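You operate a simulated robot arm through the tools that you are given. There is no shell and no other tool. Be economical: measure what you need, move in short steps, check, and stop when the job is done.

You run a simulated two-armed robot. Do the job below in one go: nothing can be reset, and whatever is moved stays where it is left.

## Task
Free the blue magnet and stand the set square against the gusset.
Fine: hold the magnet while you turn its knob to OFF and stand it on the chalk square; stand the set square on the gusset plate and slide its tall edge against the gusset. Set down upright: blue magnet, set square.

It is judged by the outcome, as a careful person would: the job done as asked, and still so three seconds after it is handed in. It fails if anything else is knocked over, pushed out of place, dropped, spilled or broken.

## Robot
Two 7-joint arms with two-finger parallel grippers on one trunk, on a base that drives. Base frame: it is fixed to the floor where the robot stands at the start and does not move with it; the origin is under the middle of the robot, x ahead of it, y to its left, z up. Readings come in mm, degrees, newtons and seconds.
The left shoulder is at the start at [73, 182, 1090], the right one opposite. With the tool pointing down near the work surface each hand reaches from about 300 to 760 mm from the robot's upright axis, wherever it stands, measured 20 degrees to its own side. Places, roughly: blue magnet knob [500, 100, 900]; chalk square [500, -200, 800]; gusset [500, 0, 800]; gusset plate (20x16x1 cm) [500, 0, 800]; orange magnet knob [900, 100, 900]. Payload 3.91 kg a hand.
The TCP of each hand is the grasp point between the finger pads, 30 mm short of the fingertips. In the tool frame z runs along the fingers and y along their closing line. The gripper opens to 110 mm. The fingers are 20 mm wide and 10 mm thick; the gripper's body (48 by 112 mm) begins 55 mm behind the TCP.
Orientation is that of the tool frame in the base frame, as [roll, pitch, yaw] about the fixed x, y, z axes, in that order (R = Rz(yaw) Ry(pitch) Rx(roll)). With the fingers straight down and closing along the base's y, the tool's x points along the base's -x, its y along +y and its z along -z.

## Interface
- The arms move only by the tool jog_arm. It takes "left_deltas", "right_deltas" or both (then of equal length, played together; a hand with none holds still); each is a list that holds one entry, the list of rows, each a list of 7 numbers: the opening, from 0 (shut) to 1 (fully open), then the shift along the tool's x, y, z in mm, then the turn, a rotation vector about the tool's x, y, z in degrees. In form: [[[claw, tx, ty, tz, ax, ay, az], ...]]. A call has 1 to 12 rows; each row is the pose to reach, as a shift and turn from the pose commanded when the call began, along the tool's axes at that moment. Rows are played at 5 a second. More than 50 mm and 8.6 degrees between two rows, or a gripper value outside its range, and nothing of the call is played. A pose out of reach is approached as far as the arm can. The call stops where the force on the tool passes 40 N (or 10 N more than at its start, if that is more) or the arm is blocked; 0.2 s more then pass. Each finger travels about 72 mm/s and halts on what it meets, pressing with about 38 N; the grip force reading is that of the motor and also rises with nothing between the fingers. The clock runs only during rows and for 0.2 s after the last one: add rows that repeat a pose to give the fingers time. The reply holds the time, the measured pose of the TCP, the force on the tool along the base axes, the opening and the grip force, in the units named above and with some noise, with the torque about the TCP (base axes, N m) and any sound that the robot's microphone picked up, and new pictures: "pictures" is both (left out), scene, wrist or none (wrist: the cameras of the hands that moved).
- Cameras (640 x 400 px; columns grow to the right, rows downward): "scene" is now at [218.3, -25.5, 1301.7]; the picture's right is [-0.18, -0.98, 0.00], its down [-0.40, 0.07, -0.91] and it looks along [0.90, -0.16, -0.41] (base axes); focal length 214 px, centre (320, 200). "left" rides on the left gripper at [72, -17, -103] in its tool frame; the picture's right is [0.23, 0.97, 0.00], its down [-0.76, 0.18, -0.62] and it looks along [-0.61, 0.14, 0.78] (tool axes); focal length 222 px, centre (320, 200). "right" rides on the right gripper at [72, 17, -103] in its tool frame; the picture's right is [-0.23, 0.97, 0.00], its down [-0.76, -0.18, -0.62] and it looks along [-0.61, -0.14, 0.78] (tool axes); focal length 222 px, centre (320, 200). There is no depth. A picture from a camera that has moved, and an enlarged one, comes with that camera's place and axes in the base frame and with its lens. The place of the scene camera against the robot may be out by one fixed shift of up to 18 mm in any direction.
- slide_trunk(by): slides the trunk up (or, below 0, down) by that many mm; the arms and the scene camera ride with it, the base frame stays. It gives what a move gives, with no picture.
- steer(legs): drives the robot by 1 to 6 legs, each [ahead, left, turn to the left] in mm, mm and degrees, along the robot's own axes; the way and the turn of a leg run together, so that a leg with both is an arc; at most 1500 mm and 180 degrees a leg. The arms and the cameras ride along, it lands a little off, and it stops where it bumps. It gives what a move gives, and a new picture of the scene camera.
- turn_head(pan, tilt): turns the head with the scene camera to pan (to the left, within 80 degrees either way) and tilt (down, from -29 to 69), counted from straight ahead of the robot. It gives what a move gives, and a new picture of the scene camera.
- close_up(camera, box): a new picture of the part [left, top, right, bottom] of that camera's present view, enlarged. No time passes.
- sign_off(): hands the job in; it is judged then, once.

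Go step by step. Nothing tells you exact positions but the pictures and the camera data: compare them with the known pose of the tool, close in by small moves and look again before you grip or let go. The budget is 120 turns and 260 pictures, counting those below and the enlarged ones. Unless the task says otherwise, let go and move clear before handing in, and close with one line.

The tools are called after "Request:" as name(argument=value, ...) on one line, values as JSON. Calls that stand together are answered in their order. jog_arm: Moves the arms, as the interface text tells. Its arguments: {"type":"object","properties":{"left_deltas":{"type":"array"},"right_deltas":{"type":"array"},"pictures":{"type":"string","enum":["both","scene","wrist","none"]}},"required":[]} The other tools are called the same way: slide_trunk (by) slides the trunk up or down; steer (legs) drives the base; turn_head (pan, tilt) turns the head that bears the scene camera; close_up (camera, box) takes an enlarged picture of a part of a camera's view; sign_off () hands the job in.

At the start:

```text
time: 0.0
left_eef_pos: [341.4, 132.3, 1173.6]
left_ee_rot: [-180.0, -0.1, 179.9]
left_ft_force: [0.0, -0.2, 0.2]
left_torque: [0.02, 0.01, 0.0]
left_width: 109.9
left_gripper_force: 0.1
right_eef_pos: [318.5, -184.7, 1247.5]
right_ee_rot: [-179.6, 0.0, 179.6]
right_ft_force: [40.7, -16.0, -49.3]
right_torque: [1.0, -0.34, 0.96]
right_width: 110.0
right_gripper_force: 0.1
trunk travel left (down, up): [-354.0, 161.0]
robot x, y, heading: [0.4, -0.1, -0.2]
head pan, tilt: [-5.1, 32.7]
```

scene: 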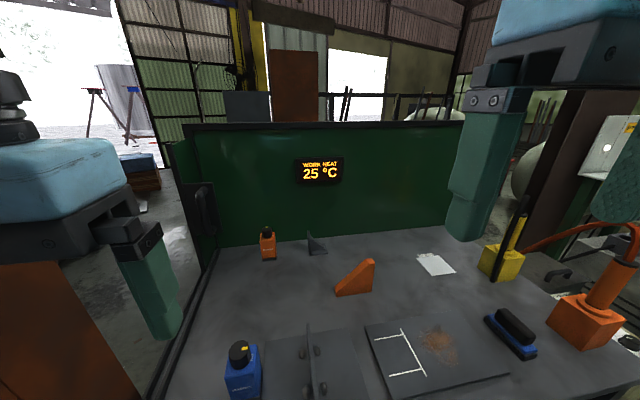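
right: 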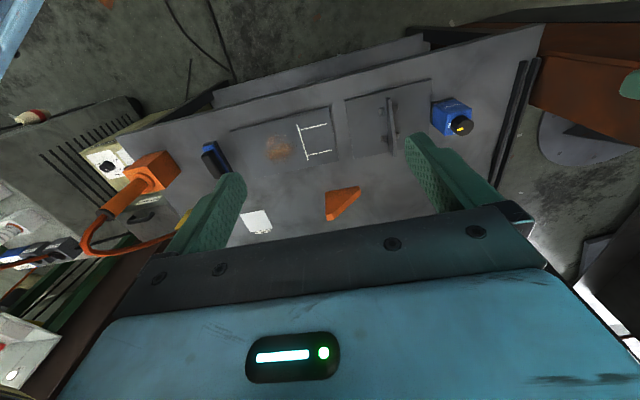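
left: 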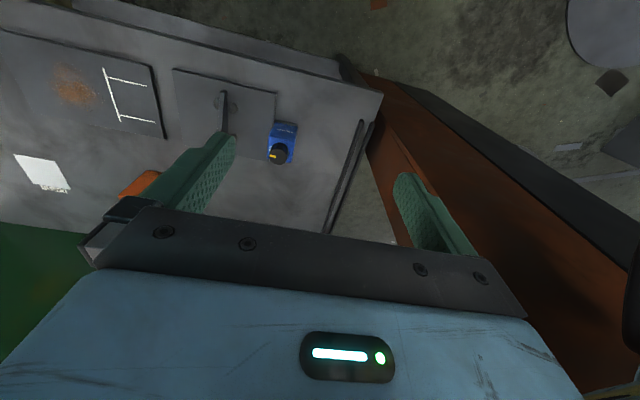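

I see the bench with the blue magnet at front left next to the gusset plate, a chalk mark on a steel plate to the right, and the orange set square further back. I'll look closer before moving.

Request:
turn_head(pan=0, tilt=60)

Request:
close_up(camera="right", box=[200, 60, 520, 260])

Request:
close_up(camera="left", box=[60, 30, 380, 230])

```text
time: 0.9
left_eef_pos: [340.3, 130.9, 1174.5]
left_ee_rot: [-179.9, 0.0, -180.0]
left_ft_force: [-0.1, 0.0, -0.3]
left_torque: [0.0, 0.0, -0.02]
left_width: 110.1
left_gripper_force: 0.1
right_eef_pos: [321.6, -185.1, 1243.5]
right_ee_rot: [-179.4, -0.2, 179.2]
right_ft_force: [49.4, -2.6, -47.3]
right_torque: [-0.38, 0.94, -0.46]
right_width: 110.2
right_gripper_force: 0.2
trunk travel left (down, up): [-354.0, 161.0]
robot x, y, heading: [3.2, 0.4, 0.0]
head pan, tilt: [0.0, 60.0]
camera scene: at [218.0, -24.1, 1299.0], right [-0.16, -0.99, 0.0], down [-0.43, 0.07, -0.9], along [0.89, -0.15, -0.44], focal length 214 px, centre (320, 200)
```

scene: 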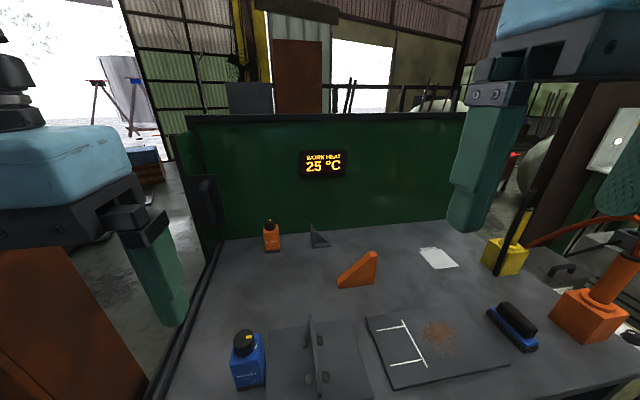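

```text
2.00 times, centred on (360, 160) of right
camera zoom: at [251.0, -166.7, 1346.4], right [0.24, 0.97, -0.01], down [0.76, -0.18, 0.62], along [0.6, -0.16, -0.78], focal length 444 px, centre (240, 280)
```

zoom: 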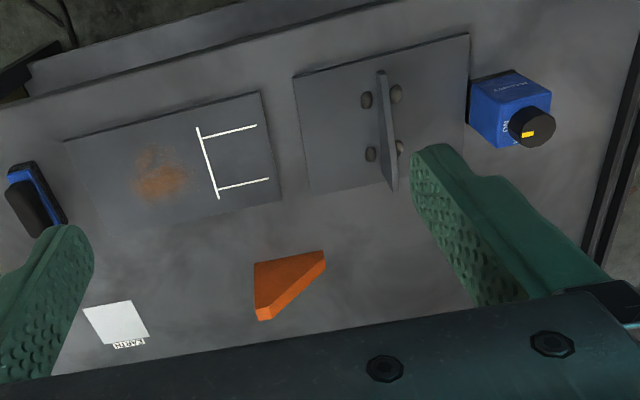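

```text
2.00 times, centred on (220, 130) of left
camera zoom: at [268.8, 113.9, 1277.5], right [-0.23, 0.97, 0.0], down [0.76, 0.18, 0.62], along [0.61, 0.14, -0.78], focal length 444 px, centre (520, 340)
```

zoom: 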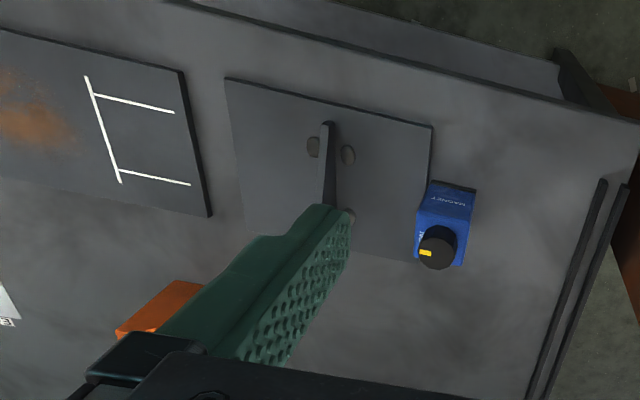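

The right hand reads a ~65 N push ahead and down, so something may be touching it (and the head barely moved). I'll ease the right hand ahead and down, then look again.

Request:
jog_arm(right_deltas=[[[1, -15, 0, 15, 0, 0, 0], [1, -30, 0, 30, 0, 0, 0], [1, -30, 0, 30, 0, 0, 0]]], pictures="scene")

```text
time: 1.7
left_eef_pos: [342.9, 131.9, 1172.8]
left_ee_rot: [-180.0, -0.2, -179.8]
left_ft_force: [0.3, -0.6, 0.0]
left_torque: [0.0, -0.01, -0.03]
left_width: 110.2
left_gripper_force: 0.0
right_eef_pos: [346.9, -186.6, 1217.4]
right_ee_rot: [180.0, -0.1, 179.5]
right_ft_force: [1.7, 0.0, -1.0]
right_torque: [0.03, 0.29, -0.03]
right_width: 110.1
right_gripper_force: 0.1
trunk travel left (down, up): [-354.0, 161.0]
robot x, y, heading: [-0.0, -4.5, 0.0]
head pan, tilt: [0.0, 60.0]
camera scene: at [212.3, -14.6, 1277.9], right [-0.07, -1.0, 0.0], down [-0.63, 0.04, -0.77], along [0.77, -0.05, -0.64], focal length 214 px, centre (320, 200)
```

scene: 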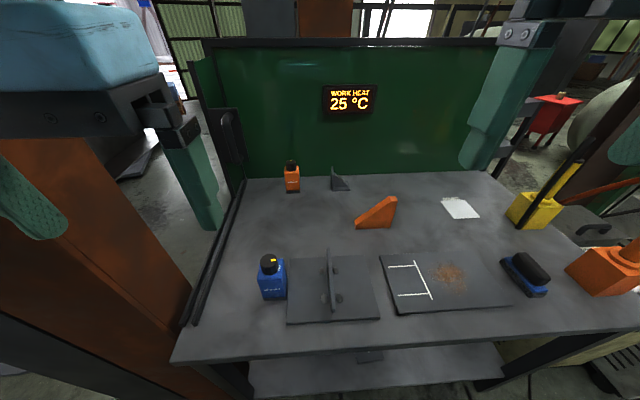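

The contact is cleared: the hand had been against the head. I'll take clear views of the work now.

Request:
turn_head(pan=0, tilt=55)

Request:
close_up(camera="scene", box=[220, 120, 540, 320])

```text
time: 2.4
left_eef_pos: [342.0, 130.7, 1174.4]
left_ee_rot: [180.0, -0.2, -179.9]
left_ft_force: [0.2, -0.2, -0.8]
left_torque: [0.01, 0.0, -0.03]
left_width: 110.0
left_gripper_force: 0.0
right_eef_pos: [347.8, -186.6, 1215.9]
right_ee_rot: [-179.9, -0.1, 179.5]
right_ft_force: [0.3, 0.3, 0.0]
right_torque: [0.01, 0.01, 0.03]
right_width: 110.1
right_gripper_force: 0.1
trunk travel left (down, up): [-354.0, 161.0]
robot x, y, heading: [-1.7, -6.3, -0.1]
head pan, tilt: [0.0, 55.0]
camera scene: at [212.7, -14.1, 1277.8], right [-0.06, -1.0, 0.0], down [-0.63, 0.04, -0.77], along [0.77, -0.05, -0.64], focal length 214 px, centre (320, 200)
```

scene: 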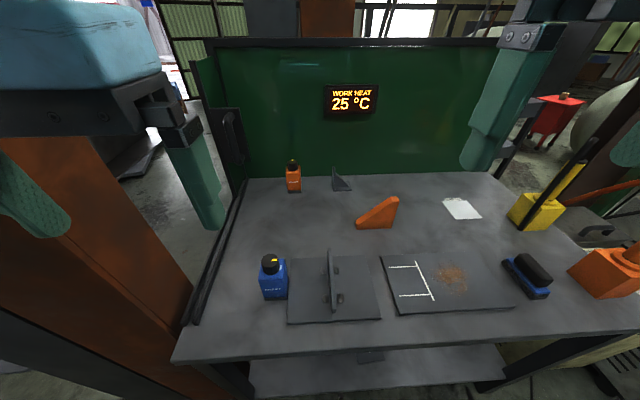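

```text
2.00 times, centred on (380, 220) of scene
camera zoom: at [212.7, -14.1, 1277.8], right [-0.06, -1.0, 0.0], down [-0.63, 0.04, -0.77], along [0.77, -0.05, -0.64], focal length 429 px, centre (200, 160)
```

zoom: 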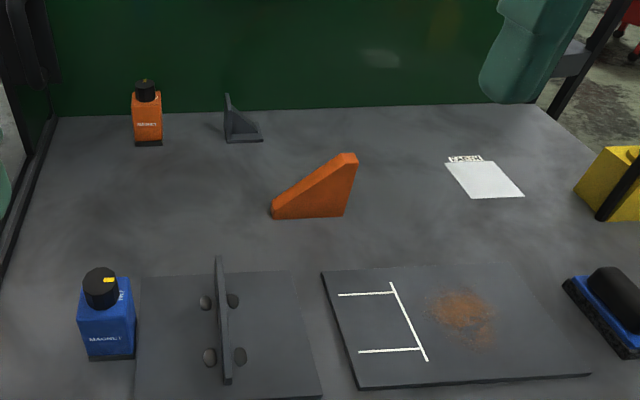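

Scene is clear: knob marker shows a yellow mark, set square is the orange wedge. I bring the left hand's camera closer to the magnet to read the knob labels.

Request:
jog_arm(left_deltas=[[[1, -7, -17, 38, 0, 0, 0], [1, -14, -34, 77, 0, 0, 0], [1, -21, -50, 115, 0, 0, 0], [1, -28, -67, 154, 0, 0, 0], [1, -28, -67, 154, 0, 0, 0]]], pictures="wrist")

Request:
close_up(camera="left", box=[240, 100, 400, 200])

```text
time: 3.8
left_eef_pos: [345.0, 64.8, 1035.7]
left_ee_rot: [180.0, 2.8, -178.4]
left_ft_force: [-0.1, 0.6, -0.1]
left_torque: [0.01, 0.01, 0.01]
left_width: 110.2
left_gripper_force: 0.1
right_eef_pos: [325.4, -191.3, 1215.5]
right_ee_rot: [-180.0, 0.3, 179.5]
right_ft_force: [27.5, -8.2, -25.7]
right_torque: [0.27, 0.65, 0.02]
right_width: 109.8
right_gripper_force: 0.1
trunk travel left (down, up): [-354.0, 161.0]
robot x, y, heading: [-0.3, -1.6, 0.8]
head pan, tilt: [0.0, 55.0]
stopped in row 5 (left hand): the arm was blocked; the commanded pose is now the measured one
camera left: at [268.3, 46.1, 1134.4], right [-0.25, 0.97, -0.01], down [0.72, 0.2, 0.66], along [0.64, 0.16, -0.75], focal length 222 px, centre (320, 200)
```

left: 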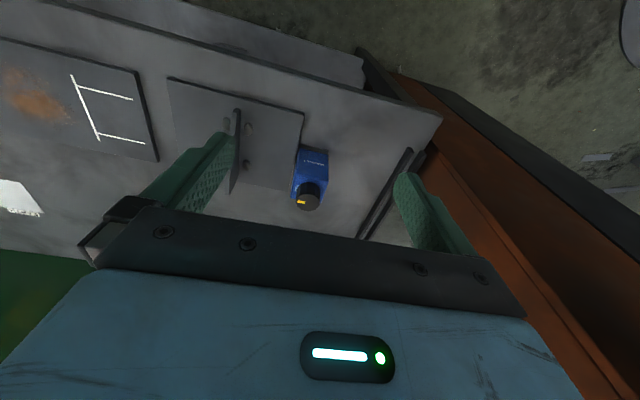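

```text
4.00 times, centred on (320, 150) of left
camera zoom: at [268.3, 46.1, 1134.4], right [-0.25, 0.97, -0.01], down [0.72, 0.2, 0.66], along [0.64, 0.16, -0.75], focal length 888 px, centre (320, 400)
```

zoom: 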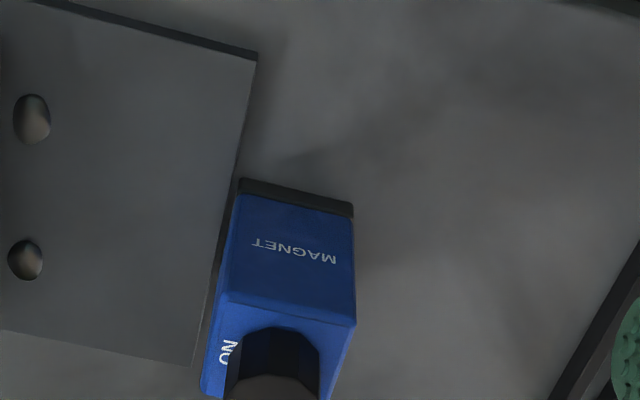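

The left arm was blocked and the right hand feels force again; I'll look around before any more moves.

Request:
turn_head(pan=0, tilt=45)

Request:
close_up(camera="right", box=[0, 0, 640, 400])

```text
time: 4.5
left_eef_pos: [343.0, 66.0, 1035.5]
left_ee_rot: [179.8, 2.8, -178.7]
left_ft_force: [0.4, -0.2, -0.2]
left_torque: [0.03, -0.01, -0.01]
left_width: 110.0
left_gripper_force: 0.0
right_eef_pos: [320.8, -189.7, 1221.1]
right_ee_rot: [179.9, 0.8, 179.7]
right_ft_force: [49.9, -37.9, -16.8]
right_torque: [3.94, 3.9, 2.58]
right_width: 110.2
right_gripper_force: 0.0
trunk travel left (down, up): [-354.0, 161.0]
robot x, y, heading: [-3.0, 0.7, 0.6]
head pan, tilt: [0.0, 45.0]
camera scene: at [176.9, -16.4, 1279.0], right [-0.05, -1.0, -0.01], down [-0.65, 0.03, -0.76], along [0.76, -0.03, -0.65], focal length 214 px, centre (320, 200)
```

scene: 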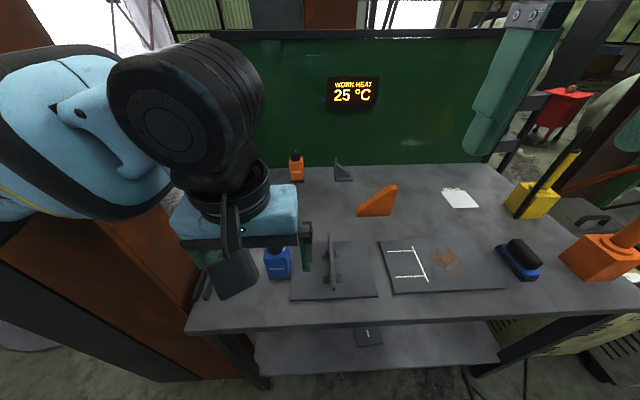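

```text
1.00 times, centred on (320, 200) of right (not enlarged: the box is as wide or as high as the picture)
camera zoom: at [247.1, -172.1, 1323.3], right [0.23, 0.97, 0.0], down [0.75, -0.18, 0.63], along [0.62, -0.14, -0.77], focal length 222 px, centre (320, 200)
```

zoom: 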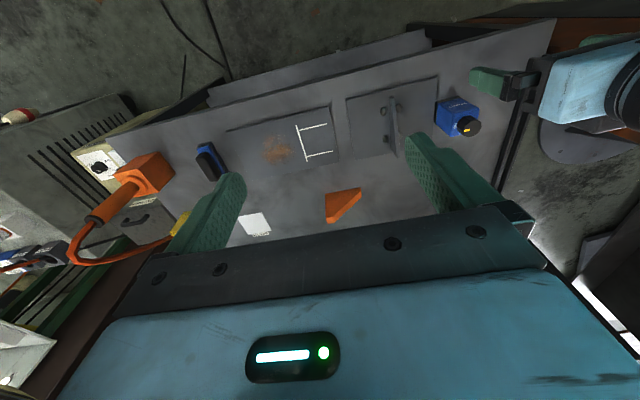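

The head and right hand are leaning on each other. I move the right hand ahead, right and down, well clear of the head.

Request:
jog_arm(right_deltas=[[[1, -20, -18, 24, 0, 0, 0], [1, -40, -36, 48, 0, 0, 0], [1, -60, -54, 72, 0, 0, 0], [1, -80, -72, 96, 0, 0, 0], [1, -100, -90, 120, 0, 0, 0], [1, -100, -90, 120, 0, 0, 0]]], pictures="scene")

```text
time: 6.1
left_eef_pos: [345.2, 65.6, 1034.2]
left_ee_rot: [179.8, 2.9, -178.3]
left_ft_force: [-0.3, -0.3, 0.4]
left_torque: [0.02, 0.02, -0.02]
left_width: 109.7
left_gripper_force: 0.0
right_eef_pos: [426.2, -277.5, 1100.0]
right_ee_rot: [180.0, 0.8, -179.4]
right_ft_force: [0.3, 0.6, -0.3]
right_torque: [-0.01, -0.01, 0.04]
right_width: 110.1
right_gripper_force: 0.0
trunk travel left (down, up): [-354.0, 161.0]
robot x, y, heading: [-5.8, 0.7, 1.1]
head pan, tilt: [0.0, 45.0]
stopped in row 6 (right hand): the arm was blocked; the commanded pose is now the measured one
camera scene: at [178.3, -14.1, 1273.9], right [0.02, -1.0, -0.01], down [-0.69, -0.01, -0.72], along [0.72, 0.02, -0.69], focal length 214 px, centre (320, 200)
```

scene: 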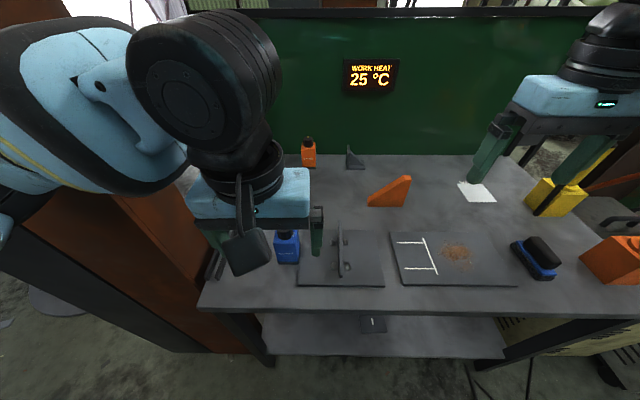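

Both hands free now. Zooming into the knob for its labels.

Request:
close_up(camera="left", box=[260, 140, 356, 200])

Request:
close_up(camera="left", box=[260, 160, 356, 220])

Request:
close_up(camera="scene", box=[290, 160, 450, 290])

```text
6.67 times, centred on (308, 170) of left
camera zoom: at [268.6, 46.1, 1134.2], right [-0.26, 0.97, -0.01], down [0.73, 0.2, 0.66], along [0.64, 0.16, -0.75], focal length 1481 px, centre (400, 400)
```

zoom: 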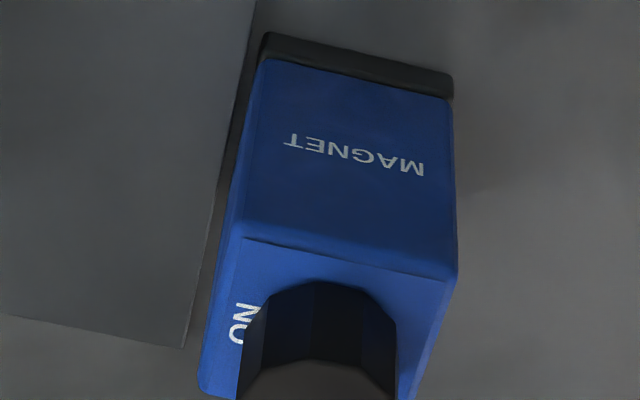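

```text
6.67 times, centred on (308, 190) of left
camera zoom: at [268.6, 46.1, 1134.2], right [-0.26, 0.97, -0.01], down [0.73, 0.2, 0.66], along [0.64, 0.16, -0.75], focal length 1481 px, centre (400, 267)
```

zoom: 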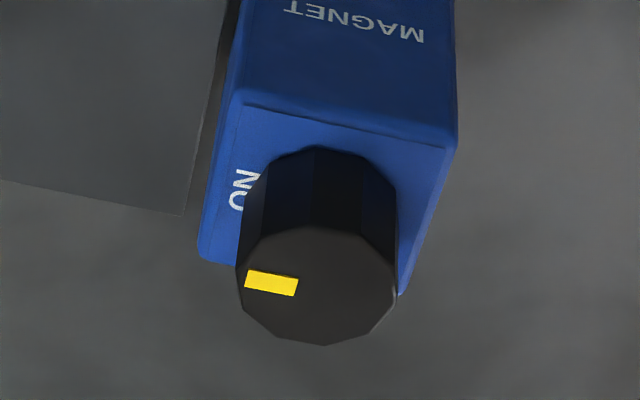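

```text
3.08 times, centred on (370, 225) of scene
camera zoom: at [178.3, -14.1, 1273.9], right [0.02, -1.0, -0.01], down [-0.69, -0.01, -0.72], along [0.72, 0.02, -0.69], focal length 660 px, centre (166, 123)
```

zoom: 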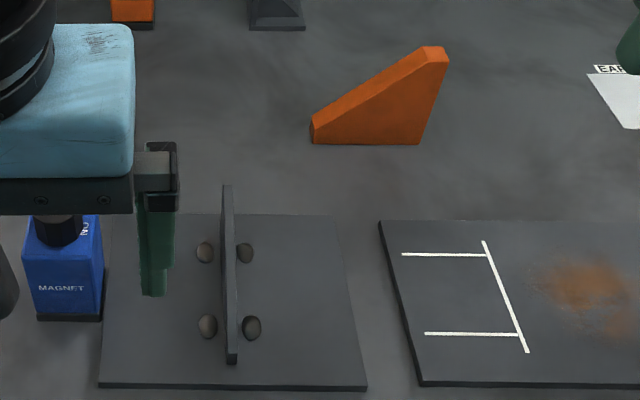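

The ON label and mark face -y; OFF is hidden, probably behind the knob (+x). I'll park the left hand further left and bring the right hand round (yawed 90°) to look at the far side.

Request:
jog_arm(left_deltas=[[[1, 0, 30, -10, 0, 0, 0], [1, 0, 60, -20, 0, 0, 0], [1, 0, 90, -30, 0, 0, 0], [1, 0, 110, -30, 0, 0, 0], [1, 0, 110, -30, 0, 0, 0], [1, 0, 110, -30, 0, 0, 0], [1, 0, 110, -30, 0, 0, 0], [1, 0, 110, -30, 0, 0, 0], [1, 0, 110, -30, 0, 0, 0], [1, 0, 110, -30, 0, 0, 0], [1, 0, 110, -30, 0, 0, 0], [1, 0, 110, -30, 0, 0, 0]]], right_deltas=[[[1, -7, 22, 7, 0, 0, -7.5], [1, -14, 44, 15, 0, 0, -15], [1, -21, 67, 22, 0, 0, -22.5], [1, -28, 89, 30, 0, 0, -30], [1, -35, 111, 37, 0, 0, -37.5], [1, -42, 133, 45, 0, 0, -45], [1, -49, 156, 52, 0, 0, -52.5], [1, -56, 178, 60, 0, 0, -60], [1, -63, 200, 67, 0, 0, -67.5], [1, -70, 222, 75, 0, 0, -75], [1, -77, 245, 82, 0, 0, -82.5], [1, -84, 267, 90, 0, 0, -90]]], pictures="both")

```text
time: 8.7
left_eef_pos: [361.6, 180.1, 1056.1]
left_ee_rot: [-179.9, 1.4, -178.7]
left_ft_force: [0.7, 0.0, -0.5]
left_torque: [-0.02, 0.02, 0.0]
left_width: 110.1
left_gripper_force: 0.1
right_eef_pos: [399.6, -45.1, 1024.8]
right_ee_rot: [179.5, 0.1, -94.5]
right_ft_force: [0.4, 0.0, 0.5]
right_torque: [0.01, 0.02, 0.01]
right_width: 110.0
right_gripper_force: 0.0
right hand out of reach, approached as far as the arm can: row 9, 10, 11, 12
trunk travel left (down, up): [-354.0, 161.0]
robot x, y, heading: [-3.4, 2.1, 0.2]
head pan, tilt: [0.0, 45.0]
camera scene: at [201.7, -6.7, 1270.8], right [0.01, -1.0, 0.0], down [-0.7, -0.01, -0.71], along [0.71, 0.01, -0.7], focal length 214 px, centre (320, 200)
camera right: at [378.7, -116.2, 1128.1], right [-0.95, 0.3, 0.01], down [0.24, 0.74, 0.62], along [0.18, 0.6, -0.78], focal length 222 px, centre (320, 200)
camera left: at [286.9, 161.2, 1157.5], right [-0.25, 0.97, -0.01], down [0.74, 0.2, 0.64], along [0.62, 0.15, -0.77], focal length 222 px, centre (320, 200)
```

scene: 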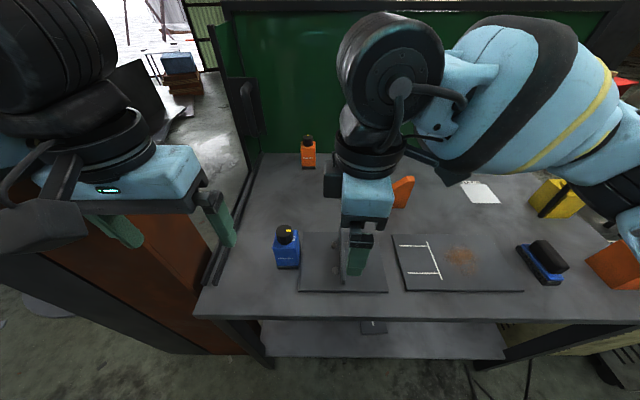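
right: 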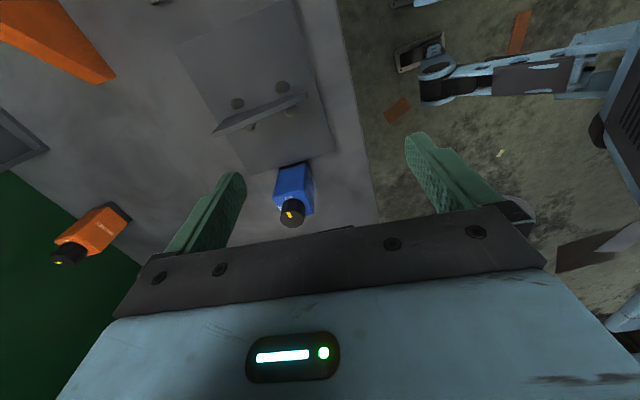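
left: 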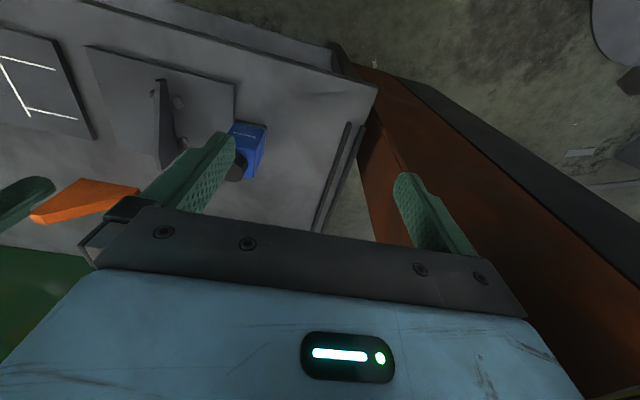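

Good view from the right camera; zooming on the knob there.

Request:
close_up(camera="right", box=[246, 160, 342, 220])

Request:
close_up(camera="right", box=[180, 10, 372, 130])

Request:
close_up(camera="right", box=[30, 190, 126, 250])

```text
6.67 times, centred on (294, 190) of right
camera zoom: at [378.7, -116.2, 1128.1], right [-0.95, 0.3, 0.01], down [0.24, 0.74, 0.62], along [0.18, 0.6, -0.78], focal length 1481 px, centre (493, 267)
```

zoom: 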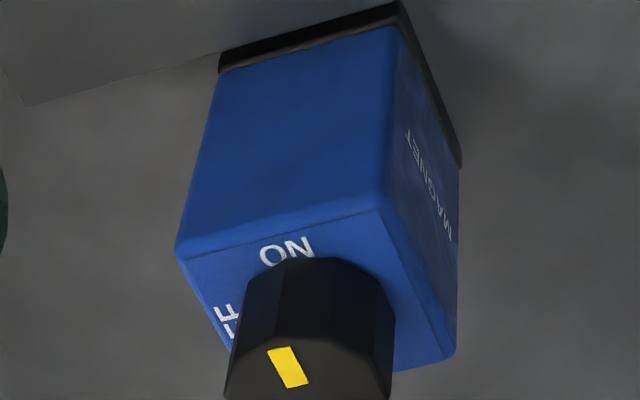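

```text
3.33 times, centred on (276, 70) of right
camera zoom: at [378.7, -116.2, 1128.1], right [-0.95, 0.3, 0.01], down [0.24, 0.74, 0.62], along [0.18, 0.6, -0.78], focal length 740 px, centre (467, 633)
```

zoom: 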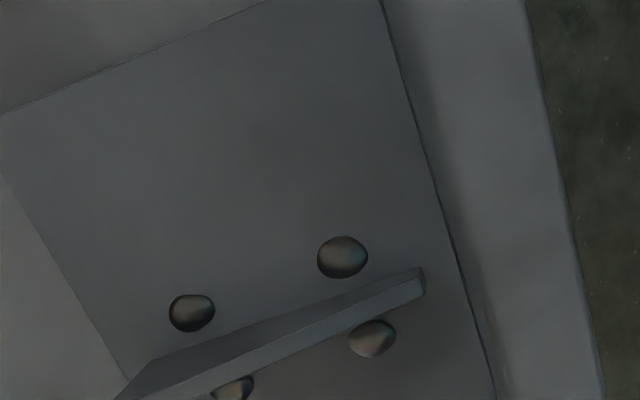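

```text
6.67 times, centred on (78, 220) of right
camera zoom: at [378.7, -116.2, 1128.1], right [-0.95, 0.3, 0.01], down [0.24, 0.74, 0.62], along [0.18, 0.6, -0.78], focal length 1481 px, centre (1933, 67)
```

zoom: 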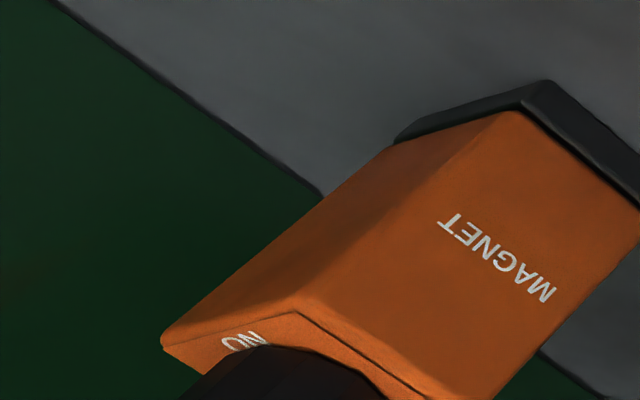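

OFF is on the +x side, so the knob turns +90° (anticlockwise seen from above). Triangulated: knob top ≈[480, 81, 897], body ≈50×50 at x452–504, y54–105, bench top ≈789. I back the base up 100 mm for elbow room, retracting the right hand's yaw first.

Request:
jog_arm(right_deltas=[[[1, 10, 0, -10, 0, 0, 7.5], [1, 20, 0, -20, 0, 0, 15], [1, 40, 0, -30, 0, 0, 22.5], [1, 60, 0, -40, 0, 0, 30], [1, 80, 0, -40, 0, 0, 37.5], [1, 100, 0, -40, 0, 0, 45], [1, 120, 0, -40, 0, 0, 52.5], [1, 140, 0, -40, 0, 0, 60], [1, 160, 0, -40, 0, 0, 67.5], [1, 160, 0, -40, 0, 0, 75], [1, 160, 0, -40, 0, 0, 82.5], [1, 160, 0, -40, 0, 0, 85]]], pictures="none")

Request:
steer(legs=[[-100, 0, 0]])

```text
time: 11.3
left_eef_pos: [361.9, 178.9, 1056.9]
left_ee_rot: [-179.8, 1.5, -178.9]
left_ft_force: [-0.1, -0.1, -1.4]
left_torque: [0.01, -0.03, 0.01]
left_width: 109.9
left_gripper_force: 0.1
right_eef_pos: [389.0, -204.0, 1063.4]
right_ee_rot: [179.7, -0.4, -179.6]
right_ft_force: [-0.5, 0.9, -0.4]
right_torque: [-0.03, 0.03, 0.0]
right_width: 109.8
right_gripper_force: 0.0
trunk travel left (down, up): [-354.0, 161.0]
robot x, y, heading: [-0.1, -1.0, 0.8]
head pan, tilt: [0.0, 45.0]
```

```text
time: 12.4
left_eef_pos: [266.2, 177.6, 1055.9]
left_ee_rot: [-179.9, 1.2, -178.9]
left_ft_force: [0.3, 0.0, 0.7]
left_torque: [0.01, -0.03, -0.01]
left_width: 110.1
left_gripper_force: 0.2
right_eef_pos: [293.4, -206.7, 1062.4]
right_ee_rot: [179.6, -0.5, -179.6]
right_ft_force: [0.4, 0.0, -0.2]
right_torque: [-0.01, -0.05, 0.01]
right_width: 110.0
right_gripper_force: 0.0
trunk travel left (down, up): [-354.0, 161.0]
robot x, y, heading: [-102.4, -0.7, 0.5]
head pan, tilt: [0.0, 45.0]
camera scene: at [108.7, -7.8, 1269.9], right [0.01, -1.0, 0.0], down [-0.71, -0.01, -0.71], along [0.71, 0.01, -0.71], focal length 214 px, centre (320, 200)
```

scene: 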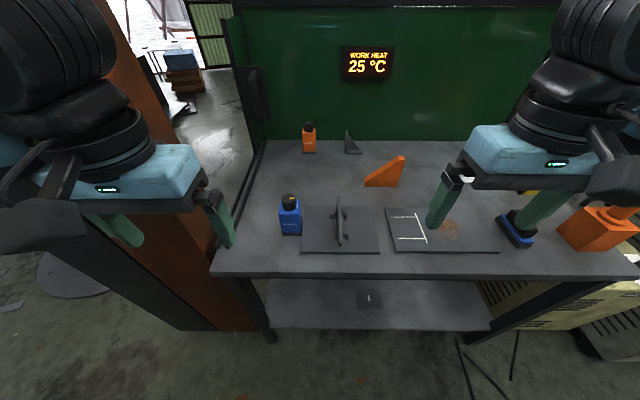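

Good clearance now. I bring the left hand to a 45° forward-tilted pose behind/above the magnet, standing off.

Request:
jog_arm(left_deltas=[[[1, -12, -10, 12, 0, -4.5, 0], [1, -24, -20, 25, 0, -9, 0], [1, -37, -30, 38, 0, -13.5, 0], [1, -49, -40, 51, 0, -18, 0], [1, -61, -50, 64, 0, -22.5, 0], [1, -73, -60, 76, 0, -27, 0], [0.7, -85, -70, 90, 0, -31.5, 0], [0.65, -98, -80, 103, 0, -36, 0], [0.65, -110, -90, 116, 0, -40.5, 0], [0.65, -122, -98, 129, 0, -45, 0], [0.65, -122, -98, 129, 0, -45, 0]]], pictures="both")

```text
time: 14.8
left_eef_pos: [394.0, 83.3, 928.3]
left_ee_rot: [-179.8, 46.4, -178.6]
left_ft_force: [-0.2, -0.3, 0.3]
left_torque: [0.02, 0.03, 0.0]
left_width: 71.6
left_gripper_force: 0.1
right_eef_pos: [294.9, -206.9, 1061.9]
right_ee_rot: [179.6, -0.6, -179.5]
right_ft_force: [0.2, -0.4, 0.0]
right_torque: [0.0, 0.0, 0.01]
right_width: 110.1
right_gripper_force: 0.1
trunk travel left (down, up): [-354.0, 161.0]
robot x, y, heading: [-98.3, -3.7, 0.4]
head pan, tilt: [0.0, 45.0]
camera scene: at [109.2, -7.7, 1269.8], right [0.01, -1.0, 0.0], down [-0.71, -0.01, -0.71], along [0.71, 0.01, -0.71], focal length 214 px, centre (320, 200)
camera left: at [270.1, 63.3, 947.2], right [-0.18, 0.97, -0.17], down [0.07, 0.18, 0.98], along [0.98, 0.16, -0.1], focal length 222 px, centre (320, 200)
```

scene: 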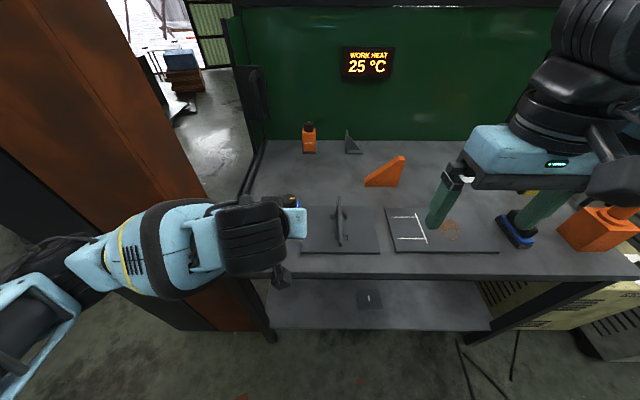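
left: 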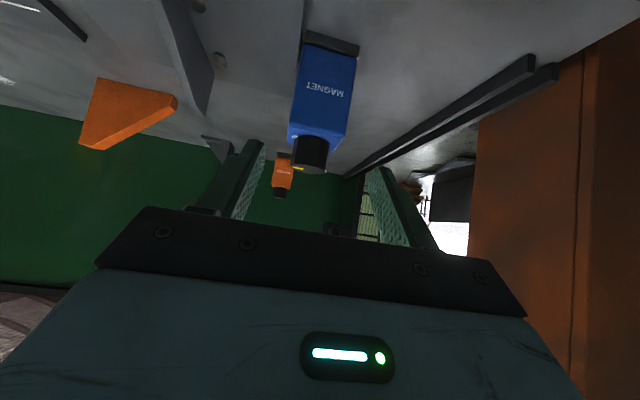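

The pose is good and the view confirms the magnet's base at y≈55–104. I advance the left hand onto the magnet body (not closing yet).

Request:
jog_arm(left_deltas=[[[0.65, 4, -3, 30, 0, 0, 0], [0.65, 8, -5.4, 60, 0, 0, 0], [0.65, 12, -5.4, 90, 0, 0, 0], [0.65, 14, -5.4, 121, 0, 0, 0], [0.65, 14, -5.4, 121, 0, 0, 0]]], pictures="wrist")

```text
time: 16.0
left_eef_pos: [474.7, 77.2, 835.4]
left_ee_rot: [-179.9, 46.2, -178.7]
left_ft_force: [-0.4, 0.2, 0.6]
left_torque: [0.01, 0.0, 0.0]
left_width: 71.5
left_gripper_force: 0.0
right_eef_pos: [295.0, -204.7, 1061.5]
right_ee_rot: [179.6, -0.6, -179.5]
right_ft_force: [-0.4, -0.4, 0.3]
right_torque: [0.0, 0.03, 0.01]
right_width: 109.8
right_gripper_force: 0.0
trunk travel left (down, up): [-354.0, 161.0]
robot x, y, heading: [-100.8, 0.5, 0.9]
head pan, tilt: [0.0, 45.0]
camera left: at [349.1, 58.1, 854.6], right [-0.18, 0.97, -0.17], down [0.07, 0.18, 0.98], along [0.98, 0.16, -0.1], focal length 222 px, centre (320, 200)
```

left: 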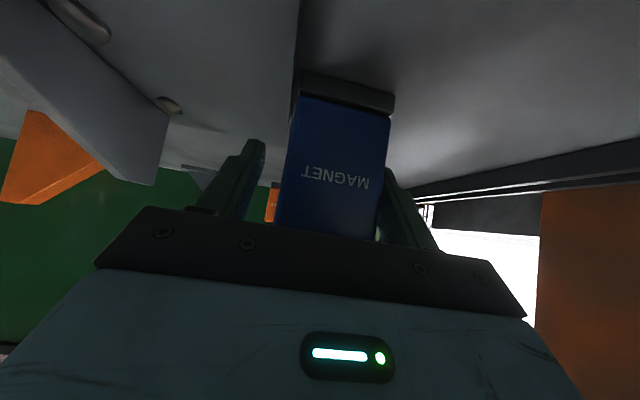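

The magnet sits between the fingers, slightly nearer the +y finger. I shift 3 mm and close.

Request:
jog_arm(left_deltas=[[[0.65, 0, 3, 0, 0, 0, 0], [0.5, 0, 3, 0, 0, 0, 0], [0.4, 0, 3, 0, 0, 0, 0], [0.35, 0, 3, 0, 0, 0, 0], [0.35, 0, 3, 0, 0, 0, 0]]], pictures="wrist")

```text
time: 17.2
left_eef_pos: [472.5, 81.8, 835.1]
left_ee_rot: [-179.9, 46.2, -178.7]
left_ft_force: [0.3, 4.0, 2.1]
left_torque: [-0.03, 0.65, -0.72]
left_width: 51.9
left_gripper_force: 38.2
right_eef_pos: [295.1, -205.5, 1061.1]
right_ee_rot: [179.6, -0.6, -179.4]
right_ft_force: [1.1, 0.3, 0.2]
right_torque: [-0.02, -0.03, 0.0]
right_width: 110.0
right_gripper_force: 0.1
trunk travel left (down, up): [-354.0, 161.0]
robot x, y, heading: [-99.5, -3.4, 0.5]
head pan, tilt: [0.0, 45.0]
camera left: at [348.5, 61.8, 854.7], right [-0.18, 0.97, -0.17], down [0.07, 0.18, 0.98], along [0.98, 0.16, -0.1], focal length 222 px, centre (320, 200)
```

left: 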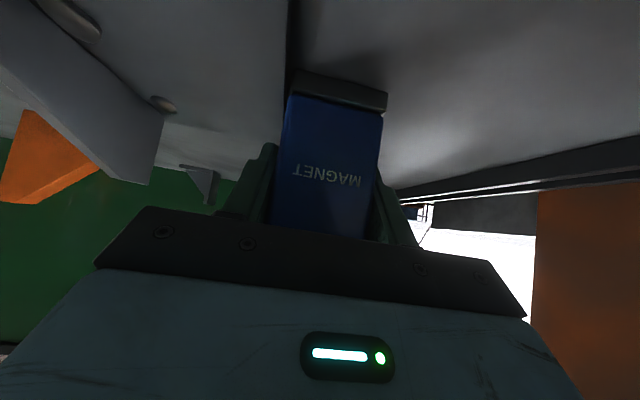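

Magnet held (52 mm, 38 N). Now the right hand goes above the knob, opening 60 mm, pre-turned +45° about the tool axis for a 90° stroke.

Request:
jog_arm(right_deltas=[[[0.55, -20, 15, 5, 0, 0, 3.8], [0.55, -40, 35, 10, 0, 0, 7.5], [0.55, -60, 60, 15, 0, 0, 11], [0.55, -80, 85, 20, 0, 0, 15], [0.55, -100, 110, 25, 0, 0, 19], [0.55, -115, 140, 30, 0, 0, 22.5], [0.55, -130, 165, 35, 0, 0, 26], [0.55, -145, 190, 40, 0, 0, 30], [0.55, -160, 215, 45, 0, 0, 34], [0.55, -170, 240, 50, 0, 0, 38], [0.55, -180, 265, 55, 0, 0, 41], [0.55, -185, 286, 61, 0, 0, 45]]], pictures="both")

```text
time: 19.8
left_eef_pos: [472.9, 82.1, 836.0]
left_ee_rot: [-179.8, 46.2, -178.7]
left_ft_force: [-0.9, 7.8, 0.6]
left_torque: [-0.14, 0.15, -0.54]
left_width: 51.9
left_gripper_force: 38.3
right_eef_pos: [476.8, 83.1, 1002.0]
right_ee_rot: [-179.8, -0.5, 135.4]
right_ft_force: [0.3, 0.2, 1.1]
right_torque: [-0.03, 0.0, 0.01]
right_width: 60.8
right_gripper_force: 0.0
trunk travel left (down, up): [-354.0, 161.0]
robot x, y, heading: [-98.0, -0.7, 0.7]
head pan, tilt: [0.0, 45.0]
camera scene: at [109.2, -7.0, 1269.8], right [0.01, -1.0, 0.0], down [-0.71, -0.01, -0.71], along [0.71, 0.01, -0.71], focal length 214 px, centre (320, 200)
camera right: at [438.8, 144.6, 1105.2], right [0.85, 0.53, -0.01], down [0.42, -0.66, 0.62], along [0.32, -0.52, -0.79], focal length 222 px, centre (320, 200)
```

scene: 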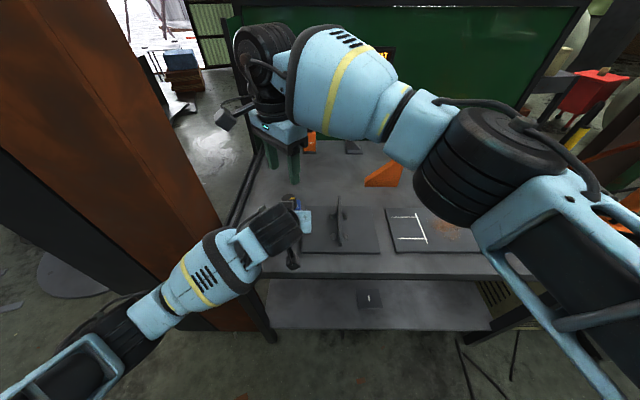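
right: 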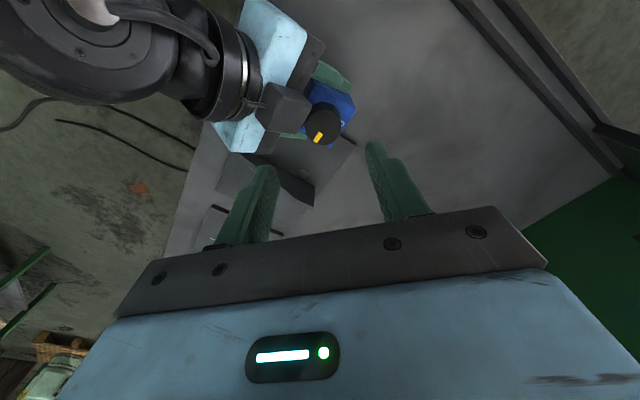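

The right hand is over the knob with full view. A quick zoom to check the clearance between knob and left gripper.

Request:
close_up(camera="right", box=[230, 50, 390, 170])

```text
3.33 times, centred on (310, 110) of right
camera zoom: at [438.8, 144.6, 1105.2], right [0.85, 0.53, -0.01], down [0.42, -0.66, 0.62], along [0.32, -0.52, -0.79], focal length 740 px, centre (353, 500)
```

zoom: 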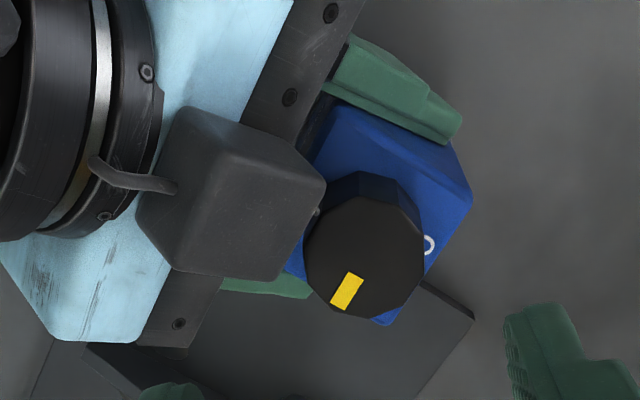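

There's a sensor box on top of the left gripper close to the knob's -x/+y side that would foul the stroke. The magnet is still clamped, so I re-grip with the left hand flatter (about 30° below horizontal) and 8 mm further back.

Request:
jog_arm(left_deltas=[[[0.65, 0, 0, 0, 0, 0, 0], [0.65, 0, 0, 0, 0, 0, 0], [0.65, 3, 0, -3, 0, -7, 0], [0.65, 5.5, 0, -5.8, 0, -14, 0], [0.65, 5.5, 0, -5.8, 0, -14, 0], [0.5, 5.5, 0, -5.8, 0, -14, 0], [0.35, 5.5, 0, -5.8, 0, -14, 0], [0.35, 5.5, 0, -5.8, 0, -14, 0], [0.35, 5.5, 0, -5.8, 0, -14, 0]]], pictures="wrist")

Request:
close_up(camera="right", box=[230, 50, 390, 170])

```text
time: 21.8
left_eef_pos: [463.5, 81.7, 835.4]
left_ee_rot: [-179.9, 60.4, -178.7]
left_ft_force: [0.7, 0.7, -0.2]
left_torque: [0.09, -0.83, -0.21]
left_width: 51.7
left_gripper_force: 38.1
right_eef_pos: [476.9, 81.4, 1002.0]
right_ee_rot: [-179.8, -0.7, 135.5]
right_ft_force: [-1.4, -0.4, -1.0]
right_torque: [-0.02, -0.03, -0.01]
right_width: 60.5
right_gripper_force: 0.1
trunk travel left (down, up): [-354.0, 161.0]
robot x, y, heading: [-104.0, 2.1, 0.5]
head pan, tilt: [0.0, 45.0]
camera left: at [339.2, 61.6, 823.4], right [-0.13, 0.97, -0.2], down [-0.17, 0.18, 0.97], along [0.98, 0.16, 0.14], focal length 222 px, centre (320, 200)
```

left: 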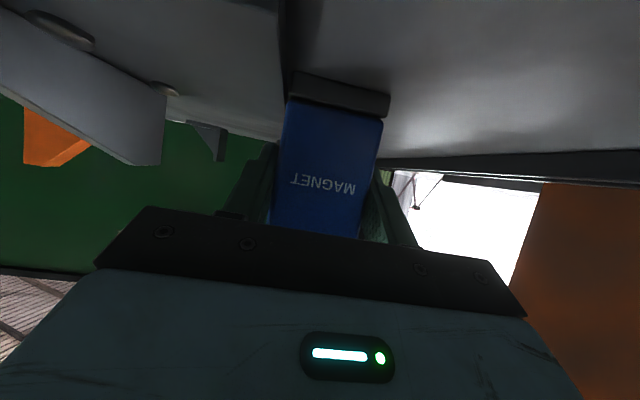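

```text
3.33 times, centred on (310, 110) of right
camera zoom: at [438.6, 143.8, 1105.2], right [0.84, 0.54, -0.01], down [0.43, -0.66, 0.61], along [0.33, -0.52, -0.79], focal length 740 px, centre (353, 500)
```

zoom: 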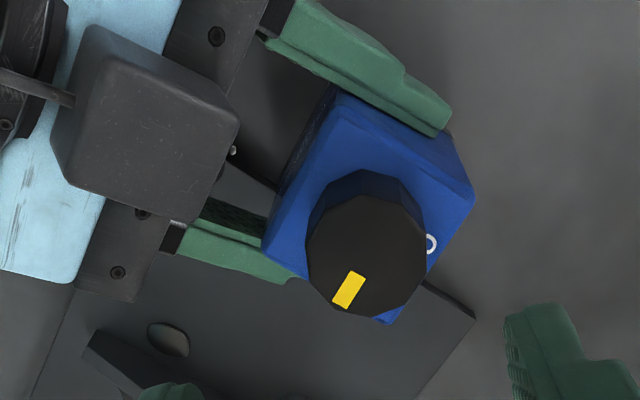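

Now there's ample room. I lower the right hand round the knob (fingertips just above the body top), turned 15° more.

Request:
jog_arm(right_deltas=[[[0.55, 0, 2.5, 25, 0, 0, 5], [0.55, 0, 2.5, 50, 0, 0, 10], [0.55, 0, 2.5, 70, 0, 0, 15], [0.55, 0, 2.5, 85, 0, 0, 15], [0.55, 0, 2.5, 93, 0, 0, 15], [0.55, 0, 2.5, 93, 0, 0, 15]]], pictures="wrist")

Request:
close_up(camera="right", box=[220, 100, 412, 220])

```text
time: 23.2
left_eef_pos: [463.6, 81.1, 835.2]
left_ee_rot: [-179.8, 60.2, -178.5]
left_ft_force: [1.9, -0.2, 1.9]
left_torque: [0.19, -0.71, -0.08]
left_width: 51.9
left_gripper_force: 37.9
right_eef_pos: [477.5, 83.7, 907.1]
right_ee_rot: [-179.5, -0.6, 120.5]
right_ft_force: [0.0, 0.4, -0.5]
right_torque: [0.0, -0.03, 0.01]
right_width: 60.3
right_gripper_force: 0.0
trunk travel left (down, up): [-354.0, 161.0]
robot x, y, heading: [-99.3, -2.7, 0.7]
head pan, tilt: [0.0, 45.0]
camera right: at [457.2, 154.4, 1010.3], right [0.95, 0.3, -0.01], down [0.24, -0.75, 0.62], along [0.18, -0.59, -0.79], focal length 222 px, centre (320, 200)
```

right: 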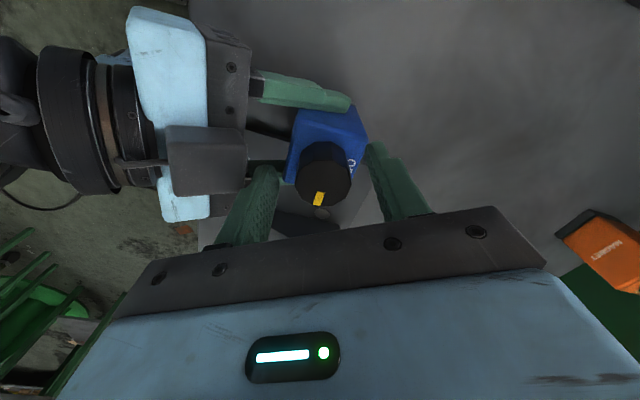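

```text
3.33 times, centred on (316, 160) of right
camera zoom: at [457.2, 154.4, 1010.3], right [0.95, 0.3, -0.01], down [0.24, -0.75, 0.62], along [0.18, -0.59, -0.79], focal length 740 px, centre (333, 333)
```

zoom: 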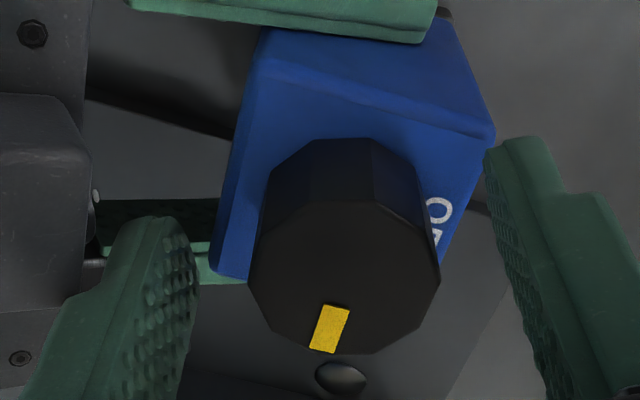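

Fingers straddle the knob; I close on it with a 3 mm centring shift.

Request:
jog_arm(right_deltas=[[[0.5, 0, 3, 0, 0, 0, 0], [0.4, 0, 3, 0, 0, 0, 0], [0.3, 0, 3, 0, 0, 0, 0], [0.2, 0, 3, 0, 0, 0, 0], [0.2, 0, 3, 0, 0, 0, 0]]], pictures="wrist")

```text
time: 24.4
left_eef_pos: [464.0, 81.2, 835.4]
left_ee_rot: [-179.8, 60.2, -178.6]
left_ft_force: [16.7, 3.7, 0.5]
left_torque: [-0.49, 0.53, -0.43]
left_width: 51.8
left_gripper_force: 38.3
right_eef_pos: [478.5, 85.4, 905.8]
right_ee_rot: [-179.6, -0.7, 120.6]
right_ft_force: [-20.4, -9.7, 1.7]
right_torque: [-0.29, -0.15, 0.08]
right_width: 34.5
right_gripper_force: 38.1
trunk travel left (down, up): [-354.0, 161.0]
robot x, y, heading: [-103.6, 1.0, 0.8]
head pan, tilt: [0.0, 45.0]
camera right: at [458.4, 155.4, 1010.3], right [0.95, 0.3, -0.01], down [0.24, -0.75, 0.62], along [0.18, -0.59, -0.79], focal length 222 px, centre (320, 200)
```

right: 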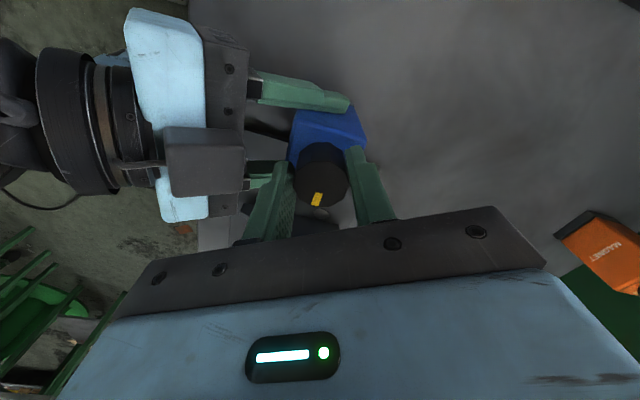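

Knob gripped (34.5 mm). I relax the sideways load and turn the knob +90° about vertical (tool −90°).

Request:
jog_arm(right_deltas=[[[0.2, 0, -3, 0, 0, 0, 0], [0.2, 0, -3, 0, 0, 0, -8], [0.2, 0, -3, 0, 0, 0, -16], [0.2, 0, -3, 0, 0, 0, -24], [0.2, 0, -3, 0, 0, 0, -32], [0.2, 0, -3, 0, 0, 0, -40], [0.2, 0, -3, 0, 0, 0, -48], [0.2, 0, -3, 0, 0, 0, -56], [0.2, 0, -3, 0, 0, 0, -64], [0.2, 0, -3, 0, 0, 0, -72], [0.2, 0, -3, 0, 0, 0, -80], [0.2, 0, -3, 0, 0, 0, -88]]], pictures="both")

```text
time: 27.0
left_eef_pos: [465.7, 82.3, 834.8]
left_ee_rot: [-179.9, 60.2, -178.6]
left_ft_force: [6.3, 21.6, 2.4]
left_torque: [-0.57, -0.47, 0.25]
left_width: 51.8
left_gripper_force: 37.9
right_eef_pos: [477.7, 81.2, 905.7]
right_ee_rot: [179.7, -0.6, -151.5]
right_ft_force: [-4.5, -26.3, 2.3]
right_torque: [-1.27, 0.45, -0.03]
right_width: 34.0
right_gripper_force: 38.5
trunk travel left (down, up): [-354.0, 161.0]
robot x, y, heading: [-97.6, -2.1, 0.5]
head pan, tilt: [0.0, 45.0]
camera scene: at [108.9, -8.3, 1269.9], right [0.01, -1.0, 0.0], down [-0.71, -0.01, -0.71], along [0.71, 0.01, -0.71], focal length 214 px, centre (320, 200)
camera right: at [408.4, 61.8, 1010.8], right [-0.27, 0.96, 0.0], down [0.76, 0.21, 0.61], along [0.59, 0.16, -0.79], focal length 222 px, centre (320, 200)
```

scene: 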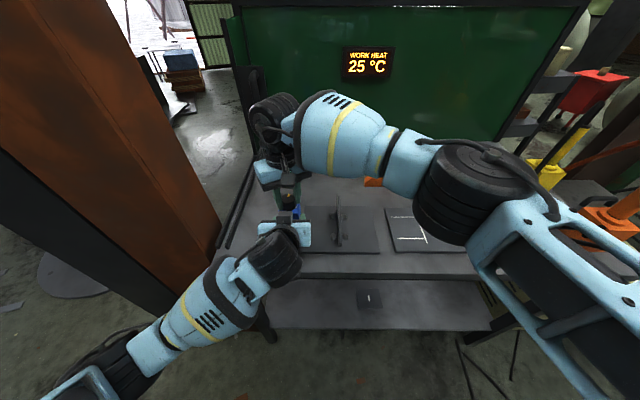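
right: 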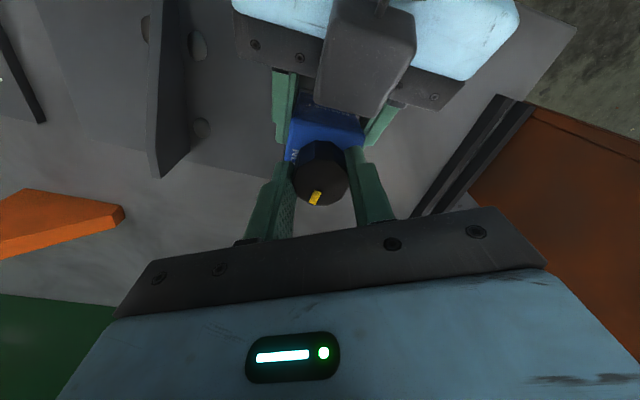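

The mark now points to +x (OFF). A small further turn to hit the stop while easing the side load, then I'll check.

Request:
jog_arm(right_deltas=[[[0.2, 0, -2.5, 0, 0, 0, -2], [0.2, 0, -2.5, 0, 0, 0, -5], [0.2, 0, -2.5, 0, 0, 0, -5]]], pictures="wrist")

Request:
close_up(camera="right", box=[240, 100, 400, 220])

```text
time: 27.8
left_eef_pos: [464.5, 81.5, 836.5]
left_ee_rot: [-179.9, 60.4, -178.6]
left_ft_force: [5.4, 22.4, 3.0]
left_torque: [0.04, 0.1, 0.39]
left_width: 51.7
left_gripper_force: 38.0
right_eef_pos: [477.2, 80.7, 907.4]
right_ee_rot: [179.6, -0.6, -146.4]
right_ft_force: [-6.9, -21.5, -0.1]
right_torque: [-1.25, 0.22, -0.05]
right_width: 33.7
right_gripper_force: 38.4
trunk travel left (down, up): [-354.0, 161.0]
robot x, y, heading: [-99.1, -2.0, 0.3]
head pan, tilt: [0.0, 45.0]
camera right: at [410.8, 55.1, 1010.8], right [-0.35, 0.94, 0.01], down [0.74, 0.27, 0.61], along [0.57, 0.22, -0.79], focal length 222 px, centre (320, 200)
```

right: 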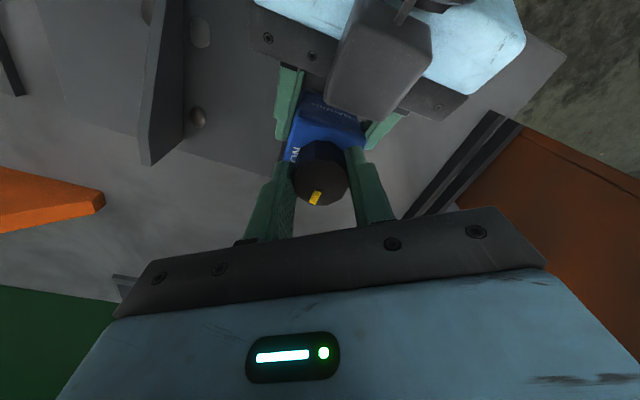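

```text
3.33 times, centred on (320, 160) of right
camera zoom: at [410.8, 55.1, 1010.8], right [-0.35, 0.94, 0.01], down [0.74, 0.27, 0.61], along [0.57, 0.22, -0.79], focal length 740 px, centre (320, 333)
```

zoom: 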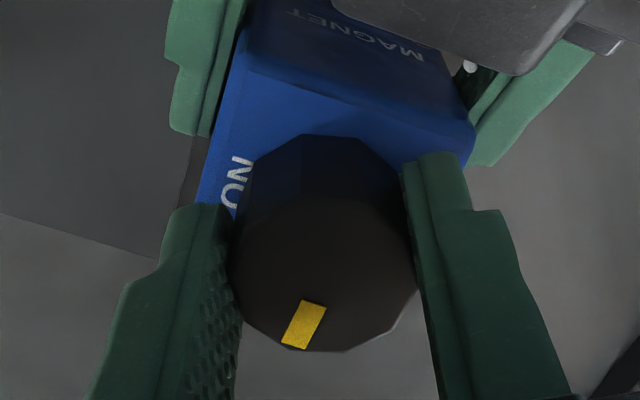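

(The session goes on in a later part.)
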